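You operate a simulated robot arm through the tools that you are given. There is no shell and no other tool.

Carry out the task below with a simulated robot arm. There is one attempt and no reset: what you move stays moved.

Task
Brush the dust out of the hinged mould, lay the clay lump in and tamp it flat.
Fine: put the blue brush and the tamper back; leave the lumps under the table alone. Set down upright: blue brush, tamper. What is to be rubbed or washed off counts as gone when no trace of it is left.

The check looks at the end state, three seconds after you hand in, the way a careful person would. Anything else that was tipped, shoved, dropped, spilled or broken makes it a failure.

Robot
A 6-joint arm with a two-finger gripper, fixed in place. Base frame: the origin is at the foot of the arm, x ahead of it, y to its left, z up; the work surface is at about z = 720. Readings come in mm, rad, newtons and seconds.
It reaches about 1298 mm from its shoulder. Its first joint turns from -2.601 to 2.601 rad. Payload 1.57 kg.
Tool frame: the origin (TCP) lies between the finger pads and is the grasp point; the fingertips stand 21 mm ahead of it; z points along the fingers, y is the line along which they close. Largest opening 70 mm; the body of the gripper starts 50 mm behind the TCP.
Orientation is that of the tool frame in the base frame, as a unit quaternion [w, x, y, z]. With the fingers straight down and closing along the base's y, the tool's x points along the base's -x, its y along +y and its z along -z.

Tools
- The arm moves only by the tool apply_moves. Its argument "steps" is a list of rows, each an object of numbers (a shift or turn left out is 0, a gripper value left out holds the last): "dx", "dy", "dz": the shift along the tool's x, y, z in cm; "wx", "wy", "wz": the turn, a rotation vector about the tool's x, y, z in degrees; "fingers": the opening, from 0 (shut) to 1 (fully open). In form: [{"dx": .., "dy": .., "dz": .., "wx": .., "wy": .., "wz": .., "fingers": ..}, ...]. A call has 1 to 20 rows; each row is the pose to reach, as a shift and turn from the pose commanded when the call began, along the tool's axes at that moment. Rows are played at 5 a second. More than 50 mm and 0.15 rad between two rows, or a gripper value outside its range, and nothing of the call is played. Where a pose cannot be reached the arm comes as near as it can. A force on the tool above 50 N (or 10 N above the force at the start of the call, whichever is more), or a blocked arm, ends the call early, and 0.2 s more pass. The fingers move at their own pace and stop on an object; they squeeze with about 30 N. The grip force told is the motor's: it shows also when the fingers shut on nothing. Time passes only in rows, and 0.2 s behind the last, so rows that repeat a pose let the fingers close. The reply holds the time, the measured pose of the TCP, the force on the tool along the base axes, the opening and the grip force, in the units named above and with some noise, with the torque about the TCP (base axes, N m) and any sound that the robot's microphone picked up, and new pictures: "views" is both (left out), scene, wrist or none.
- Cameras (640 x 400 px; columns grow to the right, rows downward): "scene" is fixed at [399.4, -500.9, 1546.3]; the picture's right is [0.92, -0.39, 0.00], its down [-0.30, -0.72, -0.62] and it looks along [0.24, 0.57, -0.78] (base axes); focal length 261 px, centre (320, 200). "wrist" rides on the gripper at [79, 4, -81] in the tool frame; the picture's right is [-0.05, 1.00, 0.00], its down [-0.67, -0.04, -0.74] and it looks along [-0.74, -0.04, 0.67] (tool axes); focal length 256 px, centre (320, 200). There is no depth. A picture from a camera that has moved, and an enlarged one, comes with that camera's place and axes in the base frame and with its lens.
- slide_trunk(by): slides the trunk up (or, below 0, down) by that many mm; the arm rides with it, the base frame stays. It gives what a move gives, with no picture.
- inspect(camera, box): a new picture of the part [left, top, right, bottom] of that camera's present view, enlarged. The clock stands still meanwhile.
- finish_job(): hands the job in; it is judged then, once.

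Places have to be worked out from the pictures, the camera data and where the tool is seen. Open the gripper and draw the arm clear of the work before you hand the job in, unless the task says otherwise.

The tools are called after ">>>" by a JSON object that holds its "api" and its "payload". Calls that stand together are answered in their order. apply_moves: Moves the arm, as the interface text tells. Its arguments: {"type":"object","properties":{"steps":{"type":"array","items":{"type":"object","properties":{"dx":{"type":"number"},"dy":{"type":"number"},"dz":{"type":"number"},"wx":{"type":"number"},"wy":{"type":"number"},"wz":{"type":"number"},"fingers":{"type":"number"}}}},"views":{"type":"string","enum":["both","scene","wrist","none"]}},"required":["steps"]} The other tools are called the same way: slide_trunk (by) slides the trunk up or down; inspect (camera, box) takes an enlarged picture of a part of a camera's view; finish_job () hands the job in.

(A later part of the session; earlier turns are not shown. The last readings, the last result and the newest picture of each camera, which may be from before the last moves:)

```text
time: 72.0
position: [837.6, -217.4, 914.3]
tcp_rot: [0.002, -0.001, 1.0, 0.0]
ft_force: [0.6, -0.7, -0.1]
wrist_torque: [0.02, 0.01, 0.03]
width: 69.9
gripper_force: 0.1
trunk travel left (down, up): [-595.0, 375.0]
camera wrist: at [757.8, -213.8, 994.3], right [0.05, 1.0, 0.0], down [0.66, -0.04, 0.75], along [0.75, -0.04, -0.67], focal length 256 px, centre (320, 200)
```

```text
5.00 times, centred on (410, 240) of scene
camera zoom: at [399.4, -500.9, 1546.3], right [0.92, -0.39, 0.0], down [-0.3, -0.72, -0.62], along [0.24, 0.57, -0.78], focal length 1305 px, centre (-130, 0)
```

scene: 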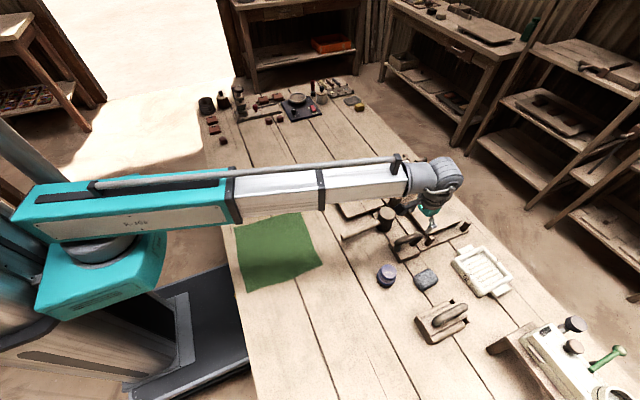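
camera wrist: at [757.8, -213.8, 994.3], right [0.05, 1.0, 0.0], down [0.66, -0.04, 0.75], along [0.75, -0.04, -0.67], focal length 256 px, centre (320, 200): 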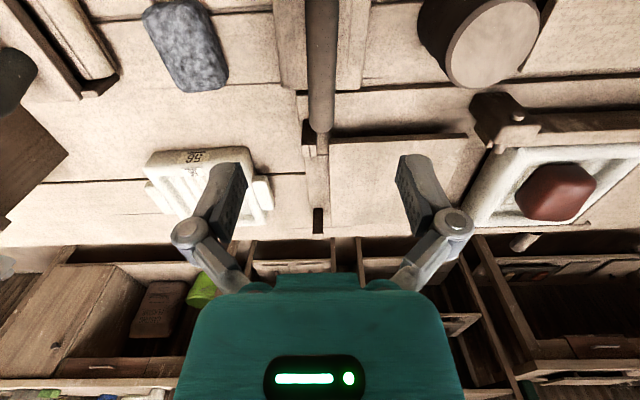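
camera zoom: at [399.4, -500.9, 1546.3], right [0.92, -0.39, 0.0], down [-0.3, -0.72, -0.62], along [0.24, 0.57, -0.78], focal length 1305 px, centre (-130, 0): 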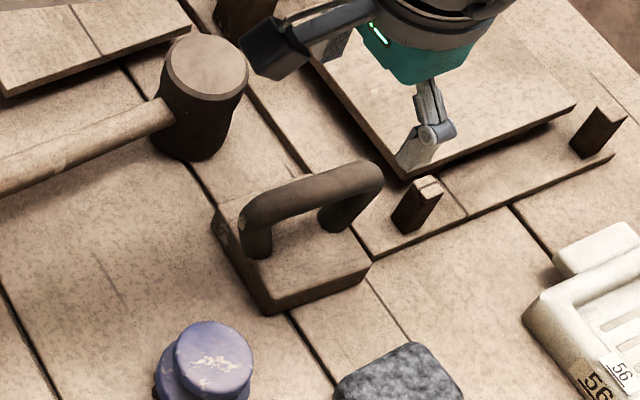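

The tamper block is ~78 mm square centred near (836, -216), yawed about -3°, with a handle bar ~19 mm thick along x. I'll align, turn 3°, lower partway and look.

>>> {"api": "apply_moves", "payload": {"steps": [{"dx": 0.15, "dy": 0.15, "wz": 3}, {"dx": 0.15, "dy": 0.15, "wz": 3}], "views": "none"}}

>>> {"api": "slide_trunk", "payload": {"by": -55}}

>>> {"api": "apply_moves", "payload": {"steps": [{"dx": 0}]}}

>>> {"api": "inspect", "payload": {"camera": "wrist", "box": [200, 0, 440, 200]}}

>>> {"api": "inspect", "payload": {"camera": "scene", "box": [380, 200, 440, 260]}}

```text
time: 72.6
position: [836.6, -214.9, 914.4]
tcp_rot: [0.002, 0.027, 1.0, 0.001]
ft_force: [-0.4, -0.3, 0.7]
wrist_torque: [0.0, -0.01, 0.0]
width: 69.8
gripper_force: 0.0
trunk travel left (down, up): [-595.0, 375.0]
```

```text
time: 73.5
position: [835.5, -214.5, 859.2]
tcp_rot: [0.002, 0.026, 1.0, 0.0]
ft_force: [0.9, -0.3, -0.1]
wrist_torque: [-0.03, -0.02, -0.03]
width: 70.4
gripper_force: 0.1
trunk travel left (down, up): [-540.0, 430.0]
```

```text
time: 73.9
position: [835.8, -213.8, 859.6]
tcp_rot: [0.002, 0.027, 1.0, 0.0]
ft_force: [0.3, 0.1, 0.4]
wrist_torque: [-0.02, -0.01, 0.0]
width: 69.8
gripper_force: 0.1
trunk travel left (down, up): [-540.0, 430.0]
camera wrist: at [757.2, -207.6, 939.3], right [0.11, 0.99, 0.0], down [0.66, -0.07, 0.75], along [0.74, -0.08, -0.67], focal length 256 px, centre (320, 200)
```

scene: 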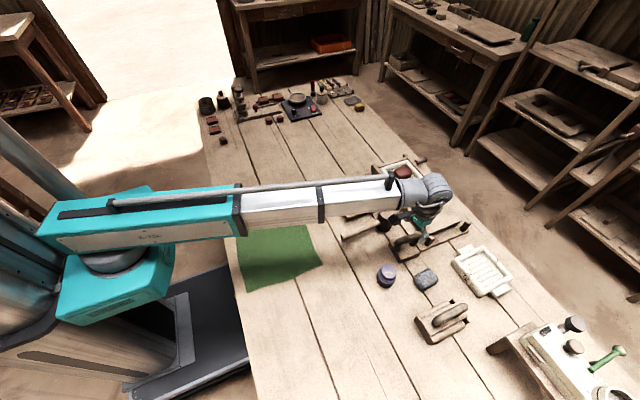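
wrist: 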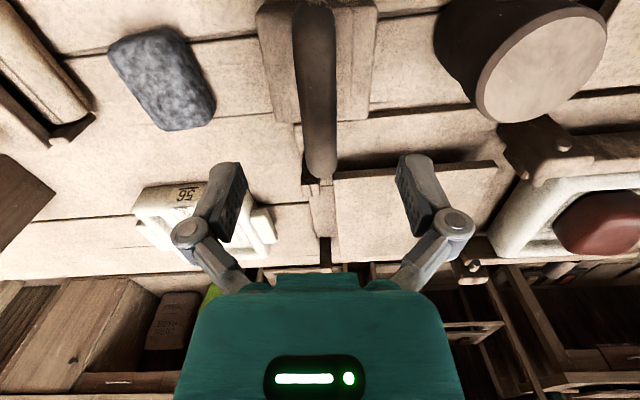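

```text
2.00 times, centred on (320, 100) of wrist
camera zoom: at [757.2, -207.6, 939.3], right [0.11, 0.99, 0.0], down [0.66, -0.07, 0.75], along [0.74, -0.08, -0.67], focal length 512 px, centre (320, 400)
```

zoom: 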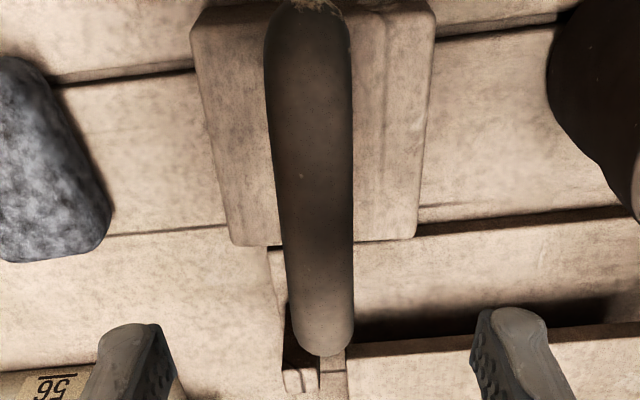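

```text
6.67 times, centred on (410, 230) of scene
camera zoom: at [399.4, -500.9, 1546.3], right [0.92, -0.39, 0.0], down [-0.3, -0.72, -0.62], along [0.24, 0.57, -0.78], focal length 1740 px, centre (-280, 0)
```

zoom: 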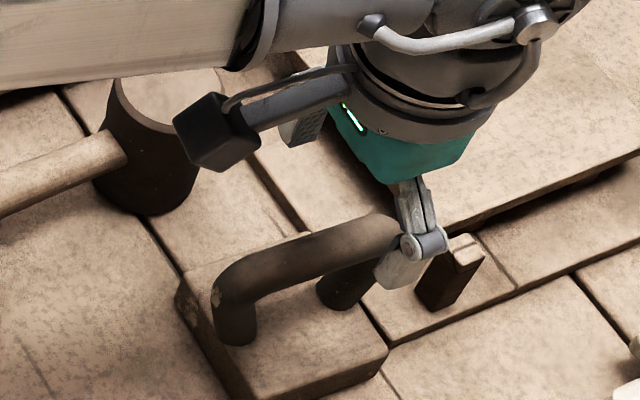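

The handle bar is aligned and centred between the fingers; its top is around z≈813. I'll lower so the TCP is at z≈803 and close.

>>> {"api": "slide_trunk", "payload": {"by": -40}}

>>> {"api": "slide_trunk", "payload": {"by": -17}}

>>> {"api": "apply_moves", "payload": {"steps": [{"fingers": 0.8}, {"fingers": 0.6}, {"fingers": 0.4}, {"fingers": 0.3}, {"fingers": 0.2}, {"fingers": 0.15}, {"fingers": 0.15}]}}

>>> {"api": "inspect", "payload": {"camera": "scene", "box": [380, 200, 440, 260]}}

```text
time: 74.8
position: [836.3, -215.5, 818.9]
tcp_rot: [0.002, 0.026, 1.0, 0.0]
ft_force: [0.1, -0.4, -0.3]
wrist_torque: [-0.01, 0.0, 0.0]
width: 69.9
gripper_force: 0.0
trunk travel left (down, up): [-500.0, 470.0]
```

```text
time: 75.4
position: [836.4, -214.4, 802.0]
tcp_rot: [0.002, 0.026, 1.0, 0.0]
ft_force: [0.0, 0.6, -0.5]
wrist_torque: [-0.02, 0.05, 0.0]
width: 69.8
gripper_force: 0.0
trunk travel left (down, up): [-483.0, 487.0]
```

```text
time: 77.0
position: [835.6, -214.3, 801.3]
tcp_rot: [0.002, 0.026, 1.0, 0.0]
ft_force: [-0.7, -0.8, 0.0]
wrist_torque: [-0.01, 0.05, 0.01]
width: 19.6
gripper_force: 29.7
trunk travel left (down, up): [-483.0, 487.0]
camera wrist: at [757.1, -207.8, 882.3], right [0.11, 0.99, 0.0], down [0.66, -0.07, 0.75], along [0.74, -0.08, -0.67], focal length 256 px, centre (320, 200)
```

scene: 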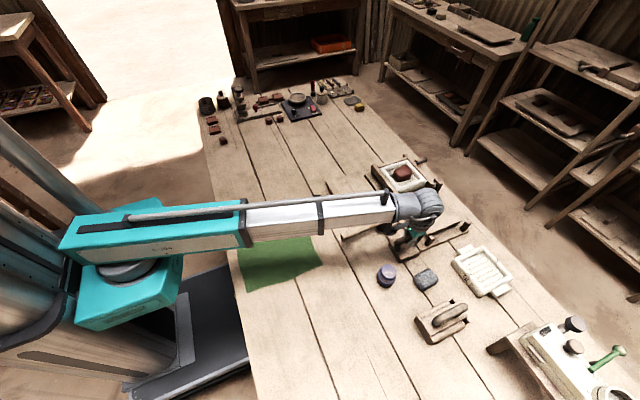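
wrist: 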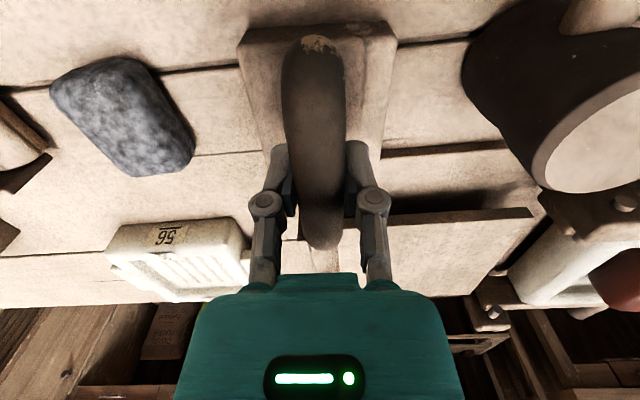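

```text
6.67 times, centred on (410, 230) of scene
camera zoom: at [399.4, -500.9, 1546.3], right [0.92, -0.39, 0.0], down [-0.3, -0.72, -0.62], along [0.24, 0.57, -0.78], focal length 1740 px, centre (-280, 0)
```

zoom: 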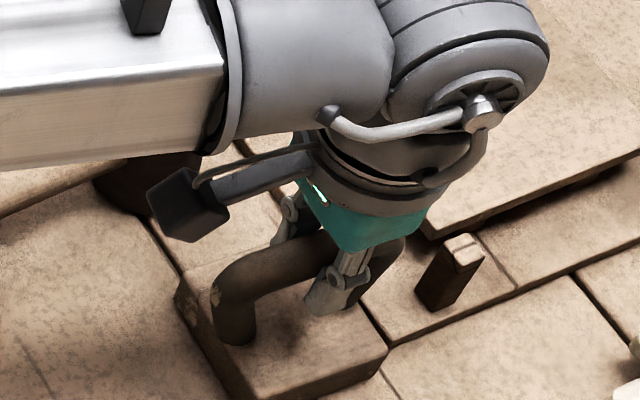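

Gripped the tamper's bar (19.6 mm, 30 N). Home: TCP (836, -214.5, 801.6). I'll lift it.

>>> {"api": "slide_trunk", "payload": {"by": 20}}

>>> {"api": "slide_trunk", "payload": {"by": 130}}

>>> {"api": "apply_moves", "payload": {"steps": [{"dx": 0}]}}

>>> {"api": "inspect", "payload": {"camera": "scene", "box": [370, 170, 460, 260]}}

```text
time: 77.7
position: [837.0, -215.0, 822.6]
tcp_rot: [0.001, 0.026, 1.0, 0.0]
ft_force: [-0.4, -0.1, -4.0]
wrist_torque: [-0.01, 0.02, 0.01]
width: 19.2
gripper_force: 29.7
trunk travel left (down, up): [-503.0, 467.0]
```

```text
time: 79.2
position: [836.5, -214.9, 951.5]
tcp_rot: [0.001, 0.026, 1.0, 0.0]
ft_force: [0.5, -0.4, -4.1]
wrist_torque: [-0.03, -0.03, 0.02]
width: 19.4
gripper_force: 30.1
trunk travel left (down, up): [-633.0, 337.0]
```

```text
time: 79.7
position: [836.3, -214.4, 952.2]
tcp_rot: [0.001, 0.026, 1.0, -0.001]
ft_force: [0.2, -0.1, -3.2]
wrist_torque: [-0.01, 0.01, 0.0]
width: 19.6
gripper_force: 29.8
trunk travel left (down, up): [-633.0, 337.0]
camera wrist: at [757.4, -207.7, 1032.0], right [0.11, 0.99, 0.0], down [0.66, -0.07, 0.75], along [0.74, -0.08, -0.67], focal length 256 px, centre (320, 200)
```

scene: 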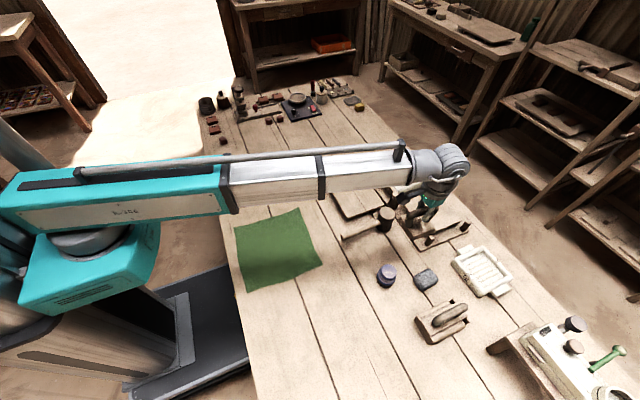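
wrist: 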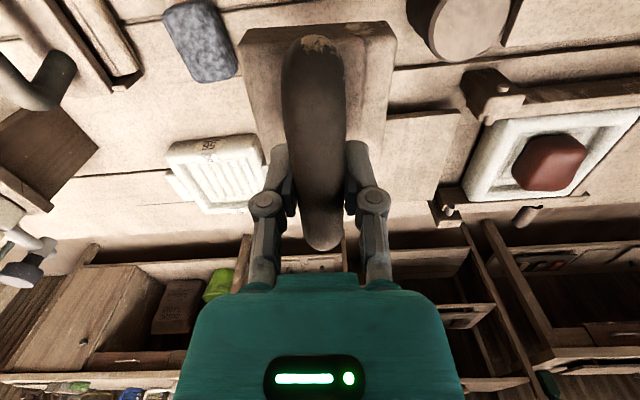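

```text
4.44 times, centred on (415, 215) of scene
camera zoom: at [399.4, -500.9, 1546.3], right [0.92, -0.39, 0.0], down [-0.3, -0.72, -0.62], along [0.24, 0.57, -0.78], focal length 1160 px, centre (-102, 133)
```

zoom: 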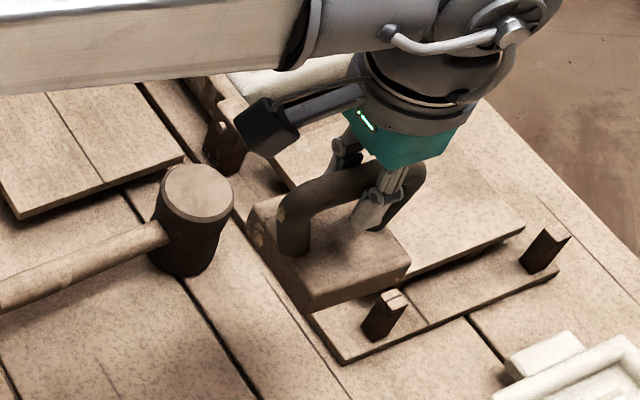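

The tamper is held level. I'll carry it above the mould centre (999.5, 54), turning back 3° to line up with the mould.

>>> {"api": "apply_moves", "payload": {"steps": [{"dx": -1.86, "dy": 3.46, "wz": 0}, {"dx": -3.72, "dy": 6.92, "wz": -0.5}, {"dx": -5.58, "dy": 10.38, "wz": -1}, {"dx": -7.44, "dy": 13.84, "wz": -1.5}, {"dx": -9.3, "dy": 17.3, "wz": -2}, {"dx": -11.16, "dy": 20.76, "wz": -2.5}, {"dx": -13.02, "dy": 24.22, "wz": -3}, {"dx": -14.89, "dy": 27.67, "wz": -3}, {"dx": -14.89, "dy": 27.67, "wz": -3}], "views": "none"}}

>>> {"api": "slide_trunk", "payload": {"by": -35}}

>>> {"api": "apply_moves", "payload": {"steps": [{"dx": 0}]}}

>>> {"api": "inspect", "payload": {"camera": "scene", "box": [375, 120, 435, 200]}}

>>> {"api": "inspect", "payload": {"camera": "wrist", "box": [190, 0, 450, 250]}}

```text
time: 81.7
position: [1000.4, 54.1, 950.0]
tcp_rot: [0.0, 0.001, 1.0, 0.0]
ft_force: [-0.1, 0.2, -3.6]
wrist_torque: [-0.02, 0.0, 0.0]
width: 19.4
gripper_force: 29.9
trunk travel left (down, up): [-633.0, 337.0]
```

```text
time: 82.4
position: [1000.2, 52.7, 917.4]
tcp_rot: [0.001, 0.0, 1.0, 0.0]
ft_force: [0.0, -0.5, -4.0]
wrist_torque: [0.0, -0.03, 0.02]
width: 19.4
gripper_force: 30.1
trunk travel left (down, up): [-598.0, 372.0]
```

```text
time: 82.8
position: [1000.4, 52.8, 915.8]
tcp_rot: [0.001, 0.001, 1.0, 0.0]
ft_force: [0.5, 0.3, -3.5]
wrist_torque: [-0.04, -0.04, -0.01]
width: 19.4
gripper_force: 30.4
trunk travel left (down, up): [-598.0, 372.0]
camera wrist: at [920.5, 56.4, 996.9], right [0.05, 1.0, 0.0], down [0.66, -0.04, 0.75], along [0.75, -0.04, -0.67], focal length 256 px, centre (320, 200)
```

scene: 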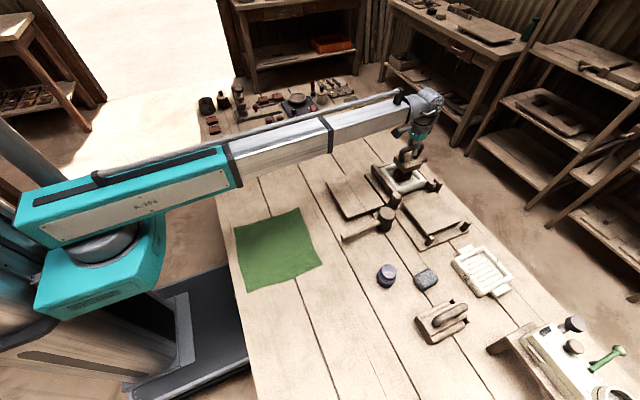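
wrist: 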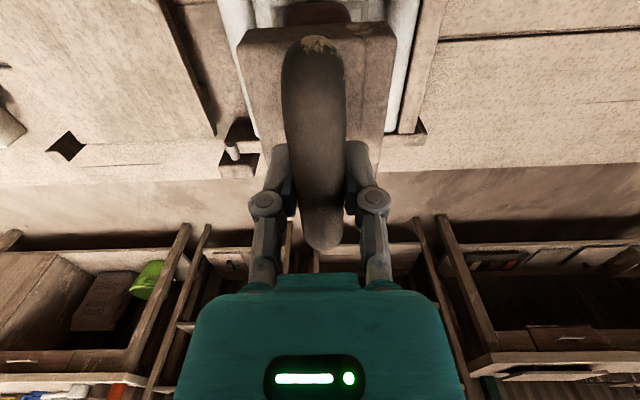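

```text
5.00 times, centred on (405, 160) of scene
camera zoom: at [399.4, -500.9, 1546.3], right [0.92, -0.39, 0.0], down [-0.3, -0.72, -0.62], along [0.24, 0.57, -0.78], focal length 1305 px, centre (-105, 400)
```

zoom: 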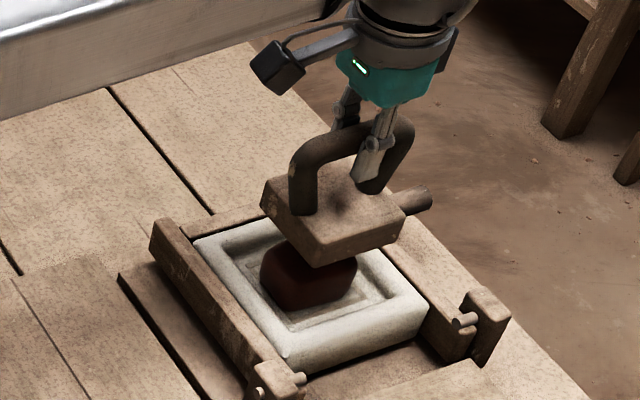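

```text
1.60 times, centred on (320, 125) of wrist
camera zoom: at [920.5, 56.4, 996.9], right [0.05, 1.0, 0.0], down [0.66, -0.04, 0.75], along [0.75, -0.04, -0.67], focal length 410 px, centre (320, 320)
```

zoom: 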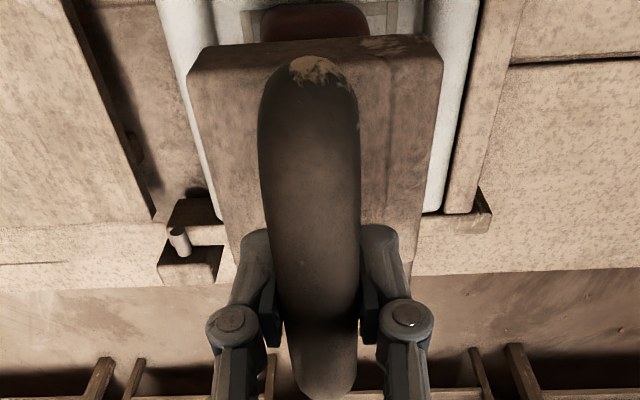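

The tamper is level above the lump. I'll come down in small steps, watching the force.

>>> {"api": "slide_trunk", "payload": {"by": -20}}

>>> {"api": "slide_trunk", "payload": {"by": -4}}

>>> {"api": "slide_trunk", "payload": {"by": -4}}

```text
time: 83.5
position: [999.7, 53.3, 896.9]
tcp_rot: [0.002, 0.0, 1.0, 0.0]
ft_force: [0.9, -0.1, -4.4]
wrist_torque: [0.04, 0.01, 0.0]
width: 19.6
gripper_force: 30.4
trunk travel left (down, up): [-578.0, 392.0]
```

```text
time: 84.0
position: [1000.0, 53.5, 891.7]
tcp_rot: [0.002, 0.001, 1.0, 0.0]
ft_force: [0.3, -0.5, -4.0]
wrist_torque: [0.0, -0.01, 0.01]
width: 19.3
gripper_force: 30.1
trunk travel left (down, up): [-574.0, 396.0]
```

```text
time: 84.6
position: [1000.2, 52.9, 890.2]
tcp_rot: [0.003, 0.001, 1.0, 0.0]
ft_force: [5.0, -2.7, 15.8]
wrist_torque: [0.0, -0.57, -0.08]
width: 19.3
gripper_force: 30.1
trunk travel left (down, up): [-570.0, 400.0]
```

Contact with the lump at z≈808 (tamper bottom). I'll press on in small steps.

>>> {"api": "slide_trunk", "payload": {"by": -2}}

>>> {"api": "slide_trunk", "payload": {"by": -2}}

>>> {"api": "apply_moves", "payload": {"steps": [{"dx": 0}, {"dx": 0}]}}

>>> {"api": "inspect", "payload": {"camera": "scene", "box": [375, 130, 435, 200]}}

```text
time: 85.1
position: [997.7, 52.4, 889.0]
tcp_rot: [0.002, 0.0, 1.0, 0.0]
ft_force: [-0.6, -4.2, 20.2]
wrist_torque: [0.01, -0.24, -0.05]
width: 19.4
gripper_force: 30.2
trunk travel left (down, up): [-568.0, 402.0]
```

```text
time: 85.6
position: [997.6, 53.5, 887.8]
tcp_rot: [0.002, 0.0, 1.0, 0.001]
ft_force: [-4.0, -4.2, 20.4]
wrist_torque: [0.01, 0.07, 0.05]
width: 19.8
gripper_force: 30.0
trunk travel left (down, up): [-566.0, 404.0]
```

```text
time: 86.2
position: [997.7, 53.0, 886.5]
tcp_rot: [0.002, 0.0, 1.0, 0.0]
ft_force: [-4.3, -4.4, 20.3]
wrist_torque: [0.01, 0.11, 0.03]
width: 19.6
gripper_force: 30.1
trunk travel left (down, up): [-566.0, 404.0]
camera wrist: at [917.9, 56.0, 967.5], right [0.05, 1.0, 0.0], down [0.66, -0.04, 0.75], along [0.75, -0.04, -0.66], focal length 256 px, centre (320, 200)
```

scene: 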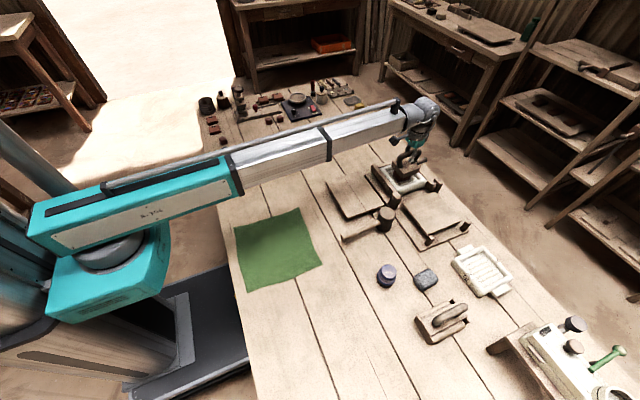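
wrist: 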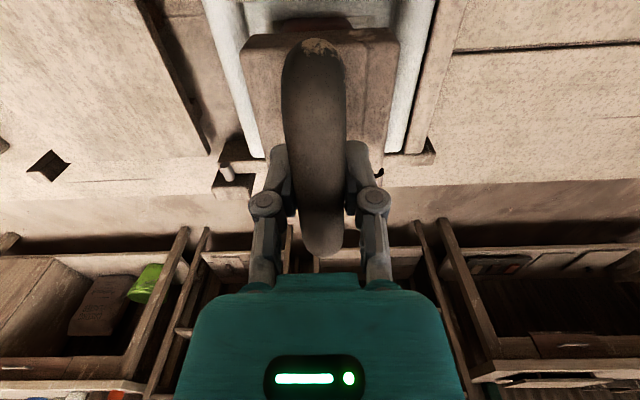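

```text
5.71 times, centred on (405, 165) of scene
camera zoom: at [399.4, -500.9, 1546.3], right [0.92, -0.39, 0.0], down [-0.3, -0.72, -0.62], along [0.24, 0.57, -0.78], focal length 1492 px, centre (-166, 400)
```

zoom: 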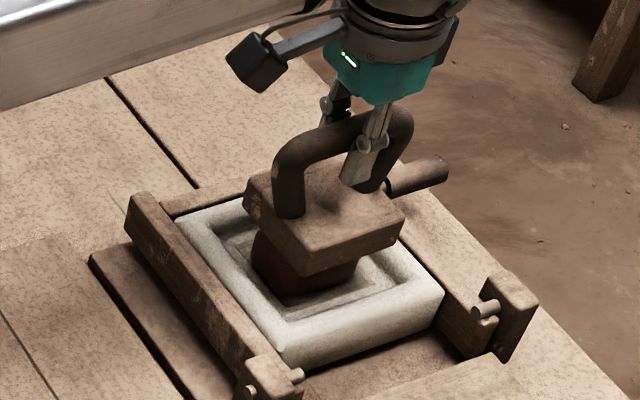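

>>> {"api": "inspect", "payload": {"camera": "wrist", "box": [190, 0, 450, 250]}}

>>> {"api": "inspect", "payload": {"camera": "scene", "box": [385, 140, 425, 180]}}

```text
1.60 times, centred on (320, 125) of wrist
camera zoom: at [917.9, 56.0, 967.5], right [0.05, 1.0, 0.0], down [0.66, -0.04, 0.75], along [0.75, -0.04, -0.66], focal length 410 px, centre (320, 320)
```

zoom: 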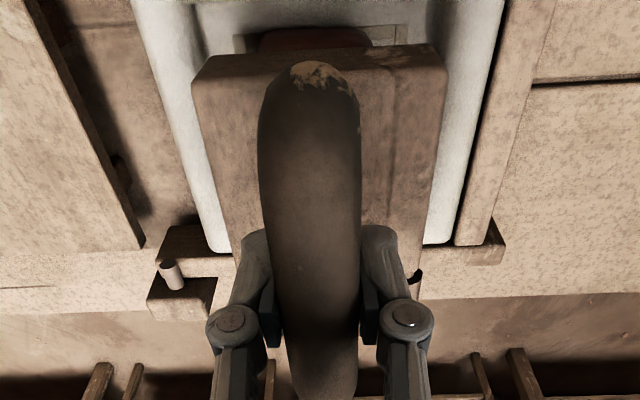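

```text
10.00 times, centred on (405, 160) of scene
camera zoom: at [399.4, -500.9, 1546.3], right [0.92, -0.39, 0.0], down [-0.3, -0.72, -0.62], along [0.24, 0.57, -0.78], focal length 2610 px, centre (-530, 600)
```

zoom: 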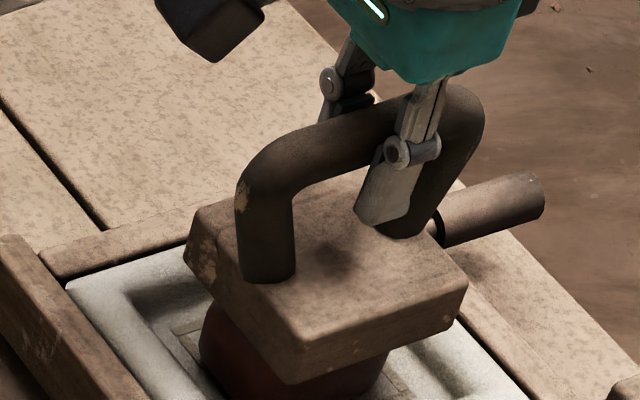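

The tamper presses at about 24 N. I'll keep pressing down and watch whether force rises or the clay yields.

>>> {"api": "slide_trunk", "payload": {"by": -3}}

>>> {"api": "slide_trunk", "payload": {"by": -3}}

>>> {"api": "apply_moves", "payload": {"steps": [{"dx": 0}, {"dx": 0}], "views": "wrist"}}

>>> {"api": "inspect", "payload": {"camera": "scene", "box": [385, 140, 425, 180]}}

>>> {"api": "inspect", "payload": {"camera": "wrist", "box": [190, 0, 450, 250]}}

```text
time: 86.7
position: [998.1, 52.1, 882.6]
tcp_rot: [0.002, 0.0, 1.0, 0.001]
ft_force: [-4.6, -3.0, 10.1]
wrist_torque: [0.05, 0.15, 0.02]
width: 22.4
gripper_force: 30.2
trunk travel left (down, up): [-563.0, 407.0]
```

```text
time: 87.2
position: [1000.2, 54.3, 879.3]
tcp_rot: [0.002, 0.0, 1.0, 0.0]
ft_force: [-1.1, -0.4, -2.8]
wrist_torque: [0.02, 0.03, 0.02]
width: 23.6
gripper_force: 30.1
trunk travel left (down, up): [-560.0, 410.0]
```

```text
time: 87.8
position: [1000.1, 53.7, 877.4]
tcp_rot: [0.0, 0.0, 1.0, 0.0]
ft_force: [0.2, 0.3, -3.7]
wrist_torque: [0.0, 0.0, -0.02]
width: 23.7
gripper_force: 30.0
trunk travel left (down, up): [-560.0, 410.0]
camera wrist: at [920.5, 56.5, 958.8], right [0.05, 1.0, 0.0], down [0.66, -0.04, 0.75], along [0.75, -0.04, -0.67], focal length 256 px, centre (320, 200)
```

wrist: 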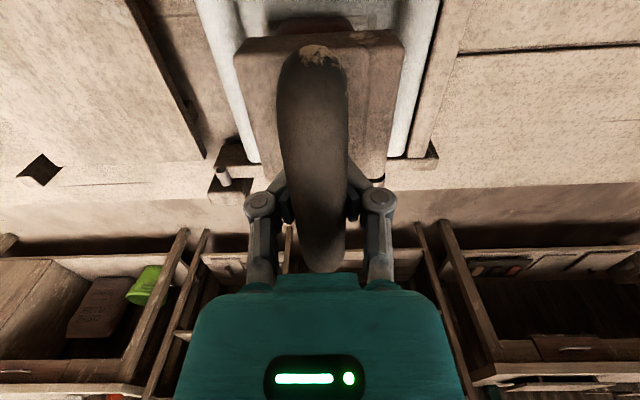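

```text
10.00 times, centred on (405, 160) of scene
camera zoom: at [399.4, -500.9, 1546.3], right [0.92, -0.39, 0.0], down [-0.3, -0.72, -0.62], along [0.24, 0.57, -0.78], focal length 2610 px, centre (-530, 600)
```

zoom: 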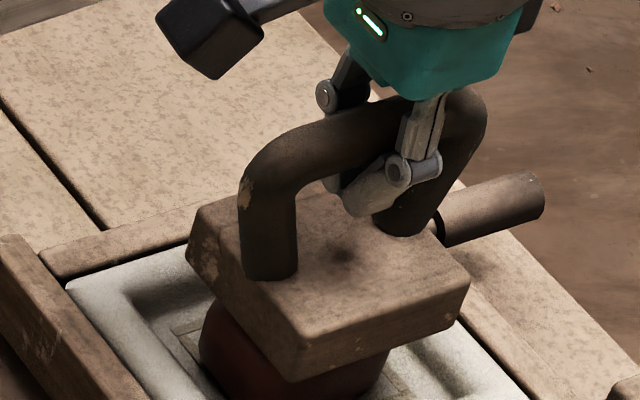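

```text
1.60 times, centred on (320, 125) of wrist
camera zoom: at [920.5, 56.5, 958.8], right [0.05, 1.0, 0.0], down [0.66, -0.04, 0.75], along [0.75, -0.04, -0.67], focal length 410 px, centre (320, 320)
```

zoom: 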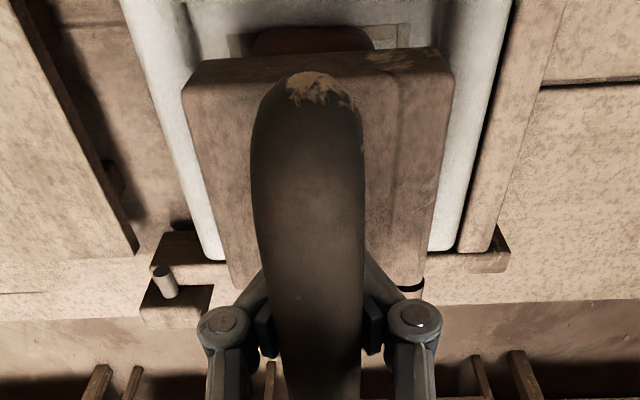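

The grip changed (width 23.7, only the tamper's weight on the tool), so the bar slid up between the fingers. I'll look closely at the fingers.

>>> {"api": "inspect", "payload": {"camera": "scene", "box": [398, 138, 422, 168]}}

>>> {"api": "inspect", "payload": {"camera": "wrist", "box": [230, 130, 410, 290]}}

```text
13.33 times, centred on (410, 153) of scene
camera zoom: at [399.4, -500.9, 1546.3], right [0.92, -0.39, 0.0], down [-0.3, -0.72, -0.62], along [0.24, 0.57, -0.78], focal length 3481 px, centre (-880, 827)
```

zoom: 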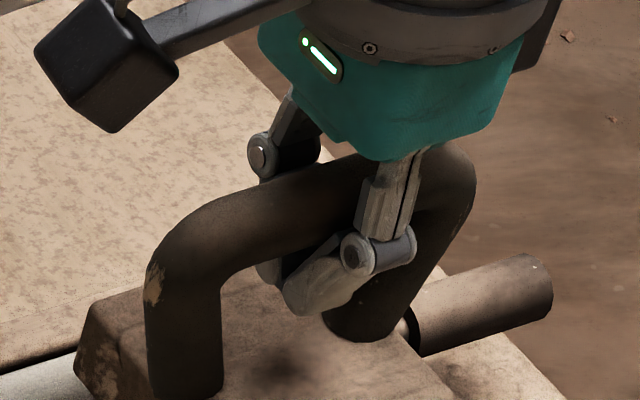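

```text
2.50 times, centred on (320, 210) of wrist
camera zoom: at [920.5, 56.5, 958.8], right [0.05, 1.0, 0.0], down [0.66, -0.04, 0.75], along [0.75, -0.04, -0.67], focal length 640 px, centre (320, 175)
```

zoom: 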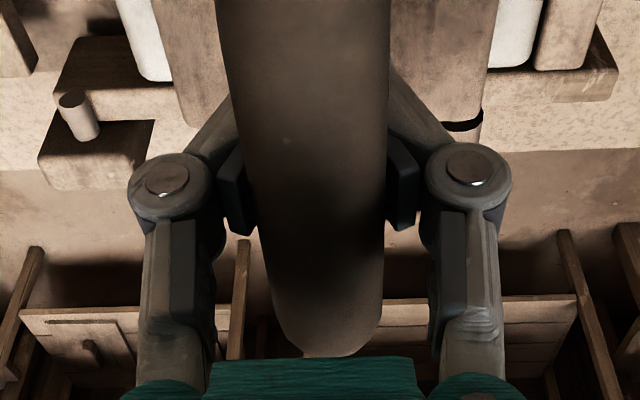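

The finger ends have curled under the bar, an enveloping hold. Pressing further should seat the bar against the palm, giving firm pressure. I'll continue in small steps.

>>> {"api": "slide_trunk", "payload": {"by": -4}}

>>> {"api": "slide_trunk", "payload": {"by": -4}}

>>> {"api": "apply_moves", "payload": {"steps": [{"dx": 0}], "views": "wrist"}}

>>> {"api": "inspect", "payload": {"camera": "scene", "box": [385, 135, 425, 180]}}

```text
time: 88.4
position: [1000.0, 53.1, 875.9]
tcp_rot: [0.002, 0.0, 1.0, 0.001]
ft_force: [-0.3, 0.1, 0.3]
wrist_torque: [0.01, -0.01, -0.01]
width: 20.5
gripper_force: 30.2
trunk travel left (down, up): [-556.0, 414.0]
```

```text
time: 88.9
position: [999.5, 53.9, 871.3]
tcp_rot: [0.002, 0.0, 1.0, 0.0]
ft_force: [0.3, -0.3, -1.8]
wrist_torque: [-0.03, 0.0, 0.01]
width: 14.9
gripper_force: 5.0
trunk travel left (down, up): [-552.0, 418.0]
```

```text
time: 89.3
position: [1000.7, 53.2, 870.8]
tcp_rot: [0.001, 0.0, 1.0, 0.0]
ft_force: [0.3, -0.2, -0.3]
wrist_torque: [-0.01, 0.0, 0.0]
width: 11.1
gripper_force: 0.3
trunk travel left (down, up): [-552.0, 418.0]
camera wrist: at [920.3, 56.5, 951.1], right [0.05, 1.0, 0.0], down [0.66, -0.04, 0.75], along [0.75, -0.04, -0.67], focal length 256 px, centre (320, 200)
```

wrist: 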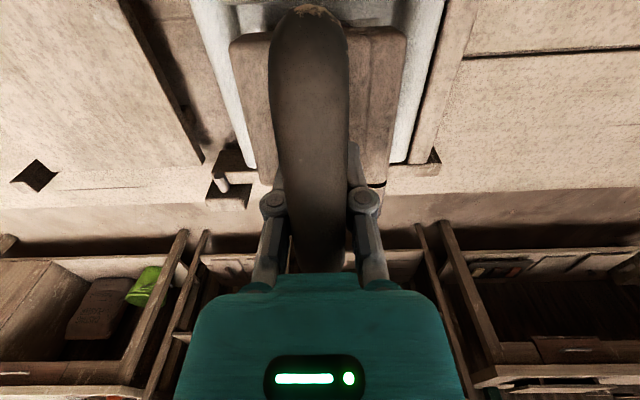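

```text
8.89 times, centred on (405, 158) of scene
camera zoom: at [399.4, -500.9, 1546.3], right [0.92, -0.39, 0.0], down [-0.3, -0.72, -0.62], along [0.24, 0.57, -0.78], focal length 2320 px, centre (-436, 578)
```

zoom: 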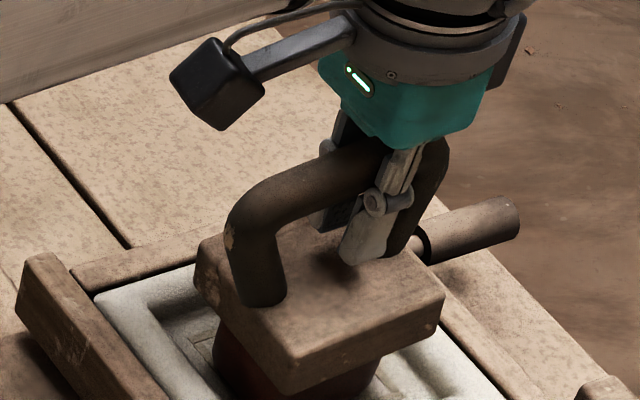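

The fingers have now closed beneath the bar, with the tamper resting on the clay and caged by the fingers. The closed fingertips can press straight onto the block's top centre, so I'll continue down gently to push there.

>>> {"api": "slide_trunk", "payload": {"by": -10}}

>>> {"api": "slide_trunk", "payload": {"by": -4}}

>>> {"api": "inspect", "payload": {"camera": "scene", "box": [385, 135, 425, 180]}}

```text
time: 89.9
position: [998.4, 53.3, 861.2]
tcp_rot: [0.002, 0.0, 1.0, 0.0]
ft_force: [0.3, -0.3, -0.2]
wrist_torque: [0.01, 0.04, 0.0]
width: 10.7
gripper_force: 0.1
trunk travel left (down, up): [-542.0, 428.0]
```

```text
time: 90.4
position: [998.9, 52.8, 858.8]
tcp_rot: [0.003, 0.0, 1.0, 0.0]
ft_force: [6.3, -0.2, 20.0]
wrist_torque: [0.3, -0.25, -0.06]
width: 11.7
gripper_force: 1.0
trunk travel left (down, up): [-538.0, 432.0]
```

```text
8.89 times, centred on (405, 158) of scene
camera zoom: at [399.4, -500.9, 1546.3], right [0.92, -0.39, 0.0], down [-0.3, -0.72, -0.62], along [0.24, 0.57, -0.78], focal length 2320 px, centre (-436, 578)
```

zoom: 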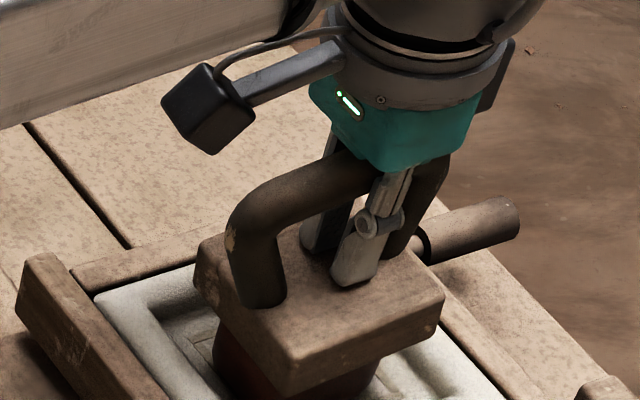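

Firm contact now (20 N). I'll press harder in small steps and see if the clay gives.

>>> {"api": "slide_trunk", "payload": {"by": -2}}

>>> {"api": "slide_trunk", "payload": {"by": -2}}

>>> {"api": "apply_moves", "payload": {"steps": [{"dx": 0}, {"dx": 0}], "views": "wrist"}}

>>> {"api": "inspect", "payload": {"camera": "scene", "box": [385, 135, 425, 180]}}

```text
time: 90.9
position: [997.8, 52.6, 859.2]
tcp_rot: [0.004, 0.001, 1.0, 0.0]
ft_force: [10.9, 0.1, 38.6]
wrist_torque: [0.63, -0.45, -0.17]
width: 12.2
gripper_force: 1.2
trunk travel left (down, up): [-536.0, 434.0]
```

```text
time: 91.3
position: [997.7, 54.8, 858.8]
tcp_rot: [0.004, 0.0, 1.0, 0.001]
ft_force: [-0.6, 2.2, 44.0]
wrist_torque: [0.7, -0.22, 0.07]
width: 5.8
gripper_force: 18.4
trunk travel left (down, up): [-535.0, 435.0]
stopped: the force on the tool passed its limit at 55 N (the readings are from after the stop); the commanded pose is now the measured one
```

```text
time: 91.9
position: [998.2, 52.2, 857.6]
tcp_rot: [0.004, 0.001, 1.0, 0.0]
ft_force: [-2.8, -2.2, 35.6]
wrist_torque: [0.43, -0.21, 0.01]
width: 11.6
gripper_force: 8.1
trunk travel left (down, up): [-535.0, 435.0]
camera wrist: at [917.4, 56.2, 937.7], right [0.05, 1.0, 0.0], down [0.66, -0.04, 0.75], along [0.75, -0.04, -0.66], focal length 256 px, centre (320, 200)
```

wrist: 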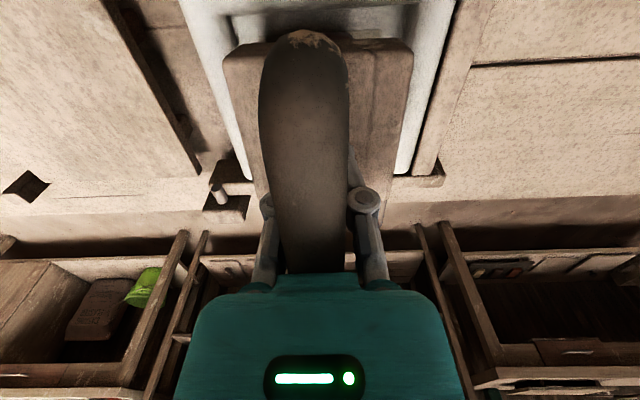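

```text
8.89 times, centred on (405, 158) of scene
camera zoom: at [399.4, -500.9, 1546.3], right [0.92, -0.39, 0.0], down [-0.3, -0.72, -0.62], along [0.24, 0.57, -0.78], focal length 2320 px, centre (-436, 578)
```

zoom: 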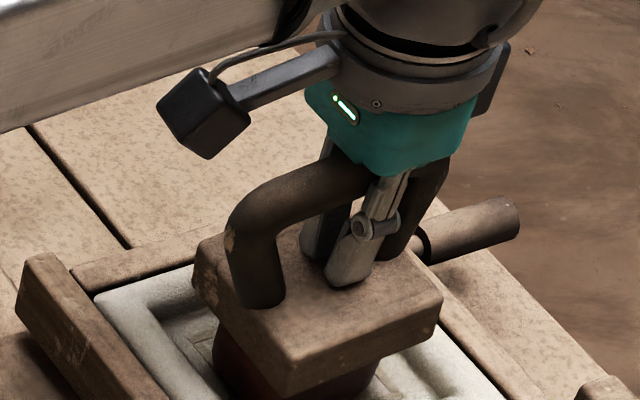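

I'm pressing at ~36–50 N; let me compare the lump's visible height with the earlier view.

>>> {"api": "inspect", "payload": {"camera": "scene", "box": [375, 130, 435, 200]}}

>>> {"api": "inspect", "payload": {"camera": "scene", "box": [385, 160, 425, 190]}}

```text
5.71 times, centred on (405, 165) of scene
camera zoom: at [399.4, -500.9, 1546.3], right [0.92, -0.39, 0.0], down [-0.3, -0.72, -0.62], along [0.24, 0.57, -0.78], focal length 1492 px, centre (-166, 400)
```

zoom: 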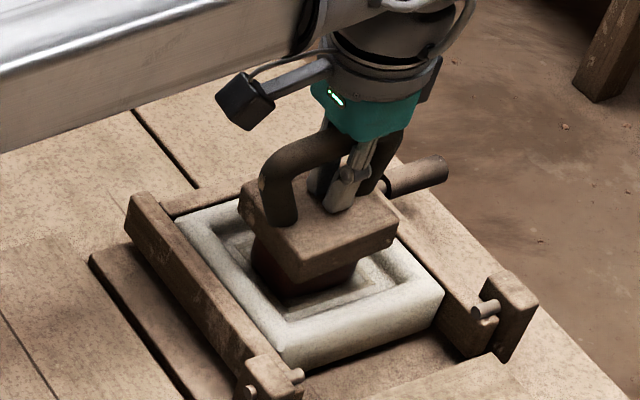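

```text
13.33 times, centred on (405, 175) of scene
camera zoom: at [399.4, -500.9, 1546.3], right [0.92, -0.39, 0.0], down [-0.3, -0.72, -0.62], along [0.24, 0.57, -0.78], focal length 3481 px, centre (-813, 533)
```

zoom: 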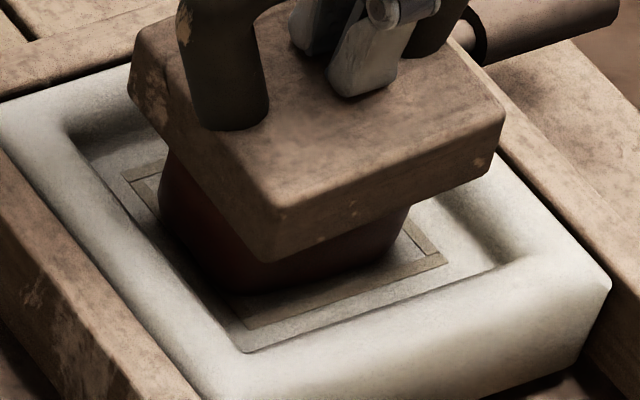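

The lump looks about the same so far. I'll hold this pressure for a couple of seconds to see whether the clay creeps.

>>> {"api": "apply_moves", "payload": {"steps": [{"dx": 0}, {"dx": 0}, {"dx": 0}, {"dx": 0}, {"dx": 0}, {"dx": 0}, {"dx": 0}, {"dx": 0}, {"dx": 0}, {"dx": 0}], "views": "none"}}

>>> {"api": "inspect", "payload": {"camera": "scene", "box": [385, 160, 425, 190]}}

```text
time: 94.1
position: [998.1, 51.8, 858.1]
tcp_rot: [0.005, 0.001, 1.0, 0.001]
ft_force: [-5.1, -1.6, 32.9]
wrist_torque: [0.39, -0.18, 0.02]
width: 9.8
gripper_force: 0.0
trunk travel left (down, up): [-535.0, 435.0]
```

```text
13.33 times, centred on (405, 175) of scene
camera zoom: at [399.4, -500.9, 1546.3], right [0.92, -0.39, 0.0], down [-0.3, -0.72, -0.62], along [0.24, 0.57, -0.78], focal length 3481 px, centre (-813, 533)
```

zoom: 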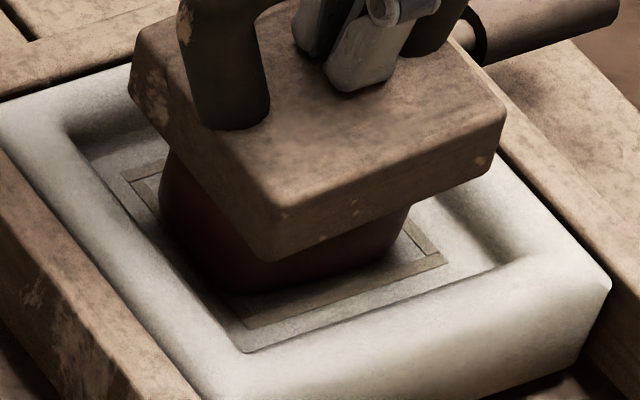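

No creep, so plain pressing isn't enough; real tamping strokes are likely needed. I'll ease off, open the fingers, and re-grip the bar at the right height (TCP z≈891).

>>> {"api": "slide_trunk", "payload": {"by": 5}}

>>> {"api": "apply_moves", "payload": {"steps": [{"fingers": 0.4}, {"fingers": 0.7}, {"fingers": 0.9}, {"fingers": 0.9}]}}

>>> {"api": "inspect", "payload": {"camera": "scene", "box": [375, 130, 435, 200]}}

```text
time: 94.7
position: [1000.3, 52.7, 858.6]
tcp_rot: [0.003, 0.001, 1.0, 0.0]
ft_force: [-1.7, -1.3, 1.0]
wrist_torque: [0.06, 0.0, -0.02]
width: 10.9
gripper_force: 0.1
trunk travel left (down, up): [-540.0, 430.0]
```

```text
time: 95.7
position: [1001.3, 53.7, 859.0]
tcp_rot: [0.002, 0.001, 1.0, 0.0]
ft_force: [0.8, 0.7, 1.0]
wrist_torque: [0.02, 0.02, -0.03]
width: 62.9
gripper_force: 0.0
trunk travel left (down, up): [-540.0, 430.0]
camera wrist: at [920.8, 56.5, 939.2], right [0.05, 1.0, 0.0], down [0.66, -0.04, 0.75], along [0.75, -0.04, -0.66], focal length 256 px, centre (320, 200)
```

scene: 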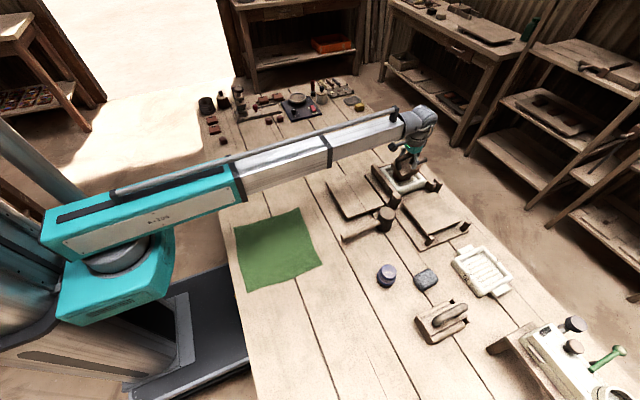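
wrist: 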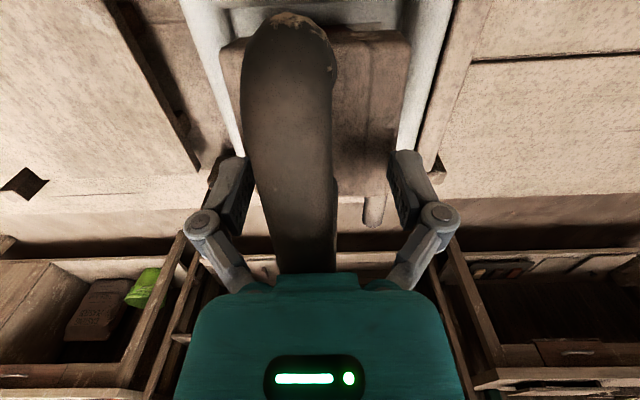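

```text
5.71 times, centred on (405, 165) of scene
camera zoom: at [399.4, -500.9, 1546.3], right [0.92, -0.39, 0.0], down [-0.3, -0.72, -0.62], along [0.24, 0.57, -0.78], focal length 1492 px, centre (-166, 400)
```

zoom: 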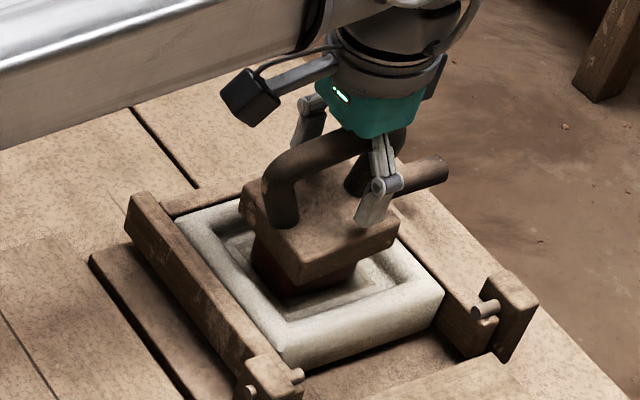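

The tamper rests on the lump leaning a few degrees toward -y. Let me check carefully before touching it.

>>> {"api": "inspect", "payload": {"camera": "wrist", "box": [190, 0, 450, 250]}}

>>> {"api": "inspect", "payload": {"camera": "scene", "box": [385, 150, 425, 190]}}

```text
1.60 times, centred on (320, 125) of wrist
camera zoom: at [920.8, 56.5, 939.2], right [0.05, 1.0, 0.0], down [0.66, -0.04, 0.75], along [0.75, -0.04, -0.66], focal length 410 px, centre (320, 320)
```

zoom: 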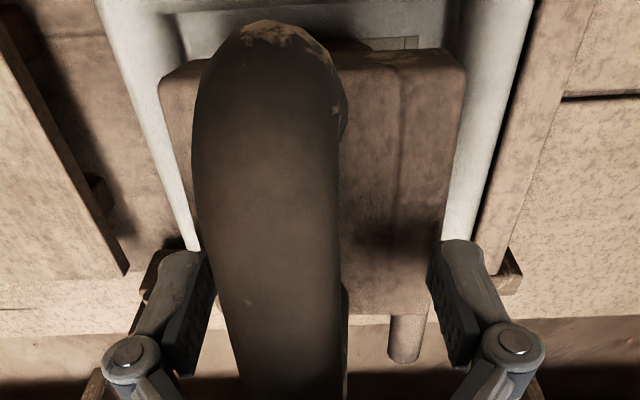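

```text
10.00 times, centred on (405, 170) of scene
camera zoom: at [399.4, -500.9, 1546.3], right [0.92, -0.39, 0.0], down [-0.3, -0.72, -0.62], along [0.24, 0.57, -0.78], focal length 2610 px, centre (-530, 500)
```

zoom: 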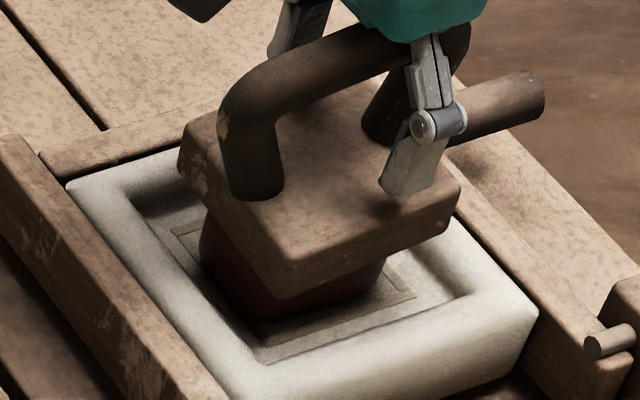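

The lean is only about 4°, with the bar centre near y≈49.5, z≈892. I'll rise so the pads are at the bar, centre on it and close.

>>> {"api": "slide_trunk", "payload": {"by": 32}}

>>> {"api": "apply_moves", "payload": {"steps": [{"dy": -0.4}, {"dy": -0.4}]}}

>>> {"api": "inspect", "payload": {"camera": "wrist", "box": [190, 0, 450, 250]}}

>>> {"api": "inspect", "payload": {"camera": "scene", "box": [385, 140, 425, 180]}}

```text
time: 96.4
position: [1000.3, 53.6, 891.2]
tcp_rot: [0.003, 0.001, 1.0, -0.001]
ft_force: [-0.7, -0.3, -0.3]
wrist_torque: [0.05, 0.0, 0.04]
width: 63.2
gripper_force: 0.0
trunk travel left (down, up): [-572.0, 398.0]
```

```text
time: 97.0
position: [1000.8, 49.7, 889.7]
tcp_rot: [0.002, 0.0, 1.0, 0.001]
ft_force: [0.4, 0.2, 0.1]
wrist_torque: [0.03, -0.01, -0.03]
width: 63.0
gripper_force: 0.0
trunk travel left (down, up): [-572.0, 398.0]
camera wrist: at [921.1, 53.0, 971.2], right [0.05, 1.0, 0.0], down [0.66, -0.04, 0.75], along [0.75, -0.04, -0.66], focal length 256 px, centre (320, 200)
```

scene: 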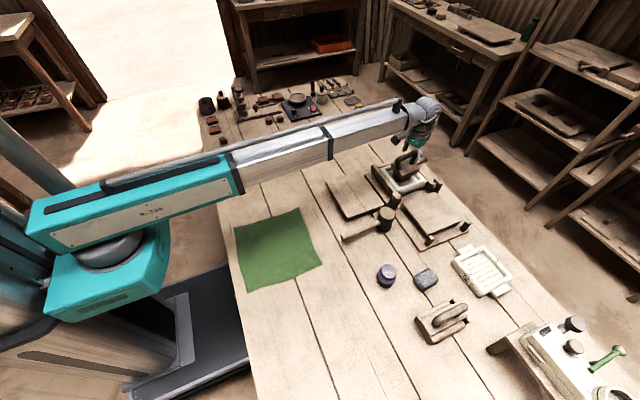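
wrist: 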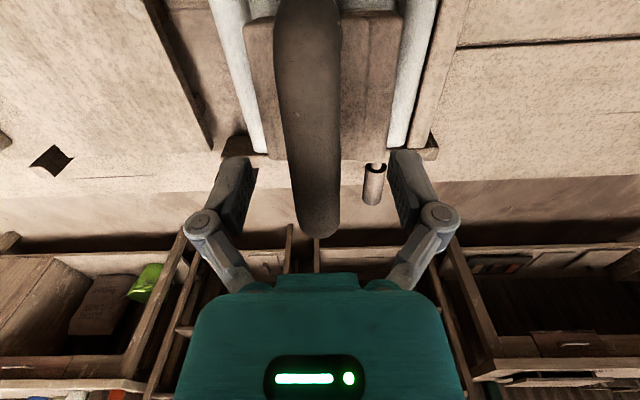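

```text
1.60 times, centred on (320, 125) of wrist
camera zoom: at [921.1, 53.0, 971.2], right [0.05, 1.0, 0.0], down [0.66, -0.04, 0.75], along [0.75, -0.04, -0.66], focal length 410 px, centre (320, 320)
```

zoom: 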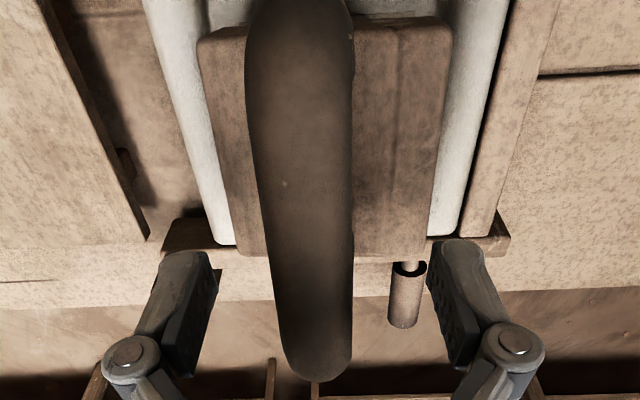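

```text
10.00 times, centred on (405, 160) of scene
camera zoom: at [399.4, -500.9, 1546.3], right [0.92, -0.39, 0.0], down [-0.3, -0.72, -0.62], along [0.24, 0.57, -0.78], focal length 2610 px, centre (-530, 600)
```

zoom: 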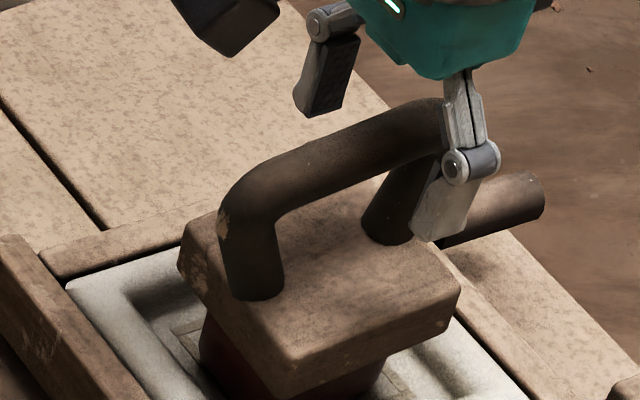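

>>> {"api": "apply_moves", "payload": {"steps": [{"dy": -0.15, "fingers": 0.7}, {"dy": -0.15, "fingers": 0.5}, {"dy": -0.15, "fingers": 0.3}, {"dy": -0.15, "fingers": 0.2}, {"dy": -0.15, "fingers": 0.15}, {"dy": -0.15, "fingers": 0.15}], "views": "wrist"}}

>>> {"api": "slide_trunk", "payload": {"by": 25}}

>>> {"api": "inspect", "payload": {"camera": "scene", "box": [375, 130, 435, 200]}}

```text
time: 98.4
position: [1000.7, 48.2, 890.7]
tcp_rot: [0.003, 0.0, 1.0, 0.0]
ft_force: [0.8, -0.2, 0.9]
wrist_torque: [0.01, -0.04, -0.03]
width: 19.5
gripper_force: 29.9
trunk travel left (down, up): [-572.0, 398.0]
camera wrist: at [921.3, 51.3, 971.2], right [0.05, 1.0, 0.0], down [0.66, -0.04, 0.75], along [0.75, -0.04, -0.66], focal length 256 px, centre (320, 200)
```

wrist: 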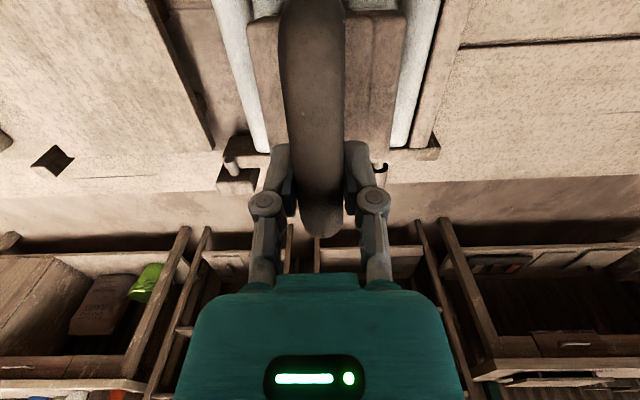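

```text
time: 99.2
position: [1000.5, 48.5, 916.1]
tcp_rot: [0.001, 0.0, 1.0, 0.0]
ft_force: [-1.0, -0.2, -3.7]
wrist_torque: [-0.02, -0.02, 0.01]
width: 19.5
gripper_force: 30.1
trunk travel left (down, up): [-597.0, 373.0]
```

```text
5.71 times, centred on (405, 165) of scene
camera zoom: at [399.4, -500.9, 1546.3], right [0.92, -0.39, 0.0], down [-0.3, -0.72, -0.62], along [0.24, 0.57, -0.78], focal length 1492 px, centre (-166, 400)
```

zoom: 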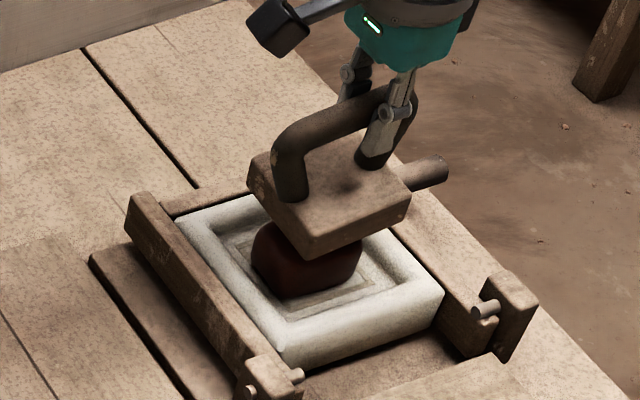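

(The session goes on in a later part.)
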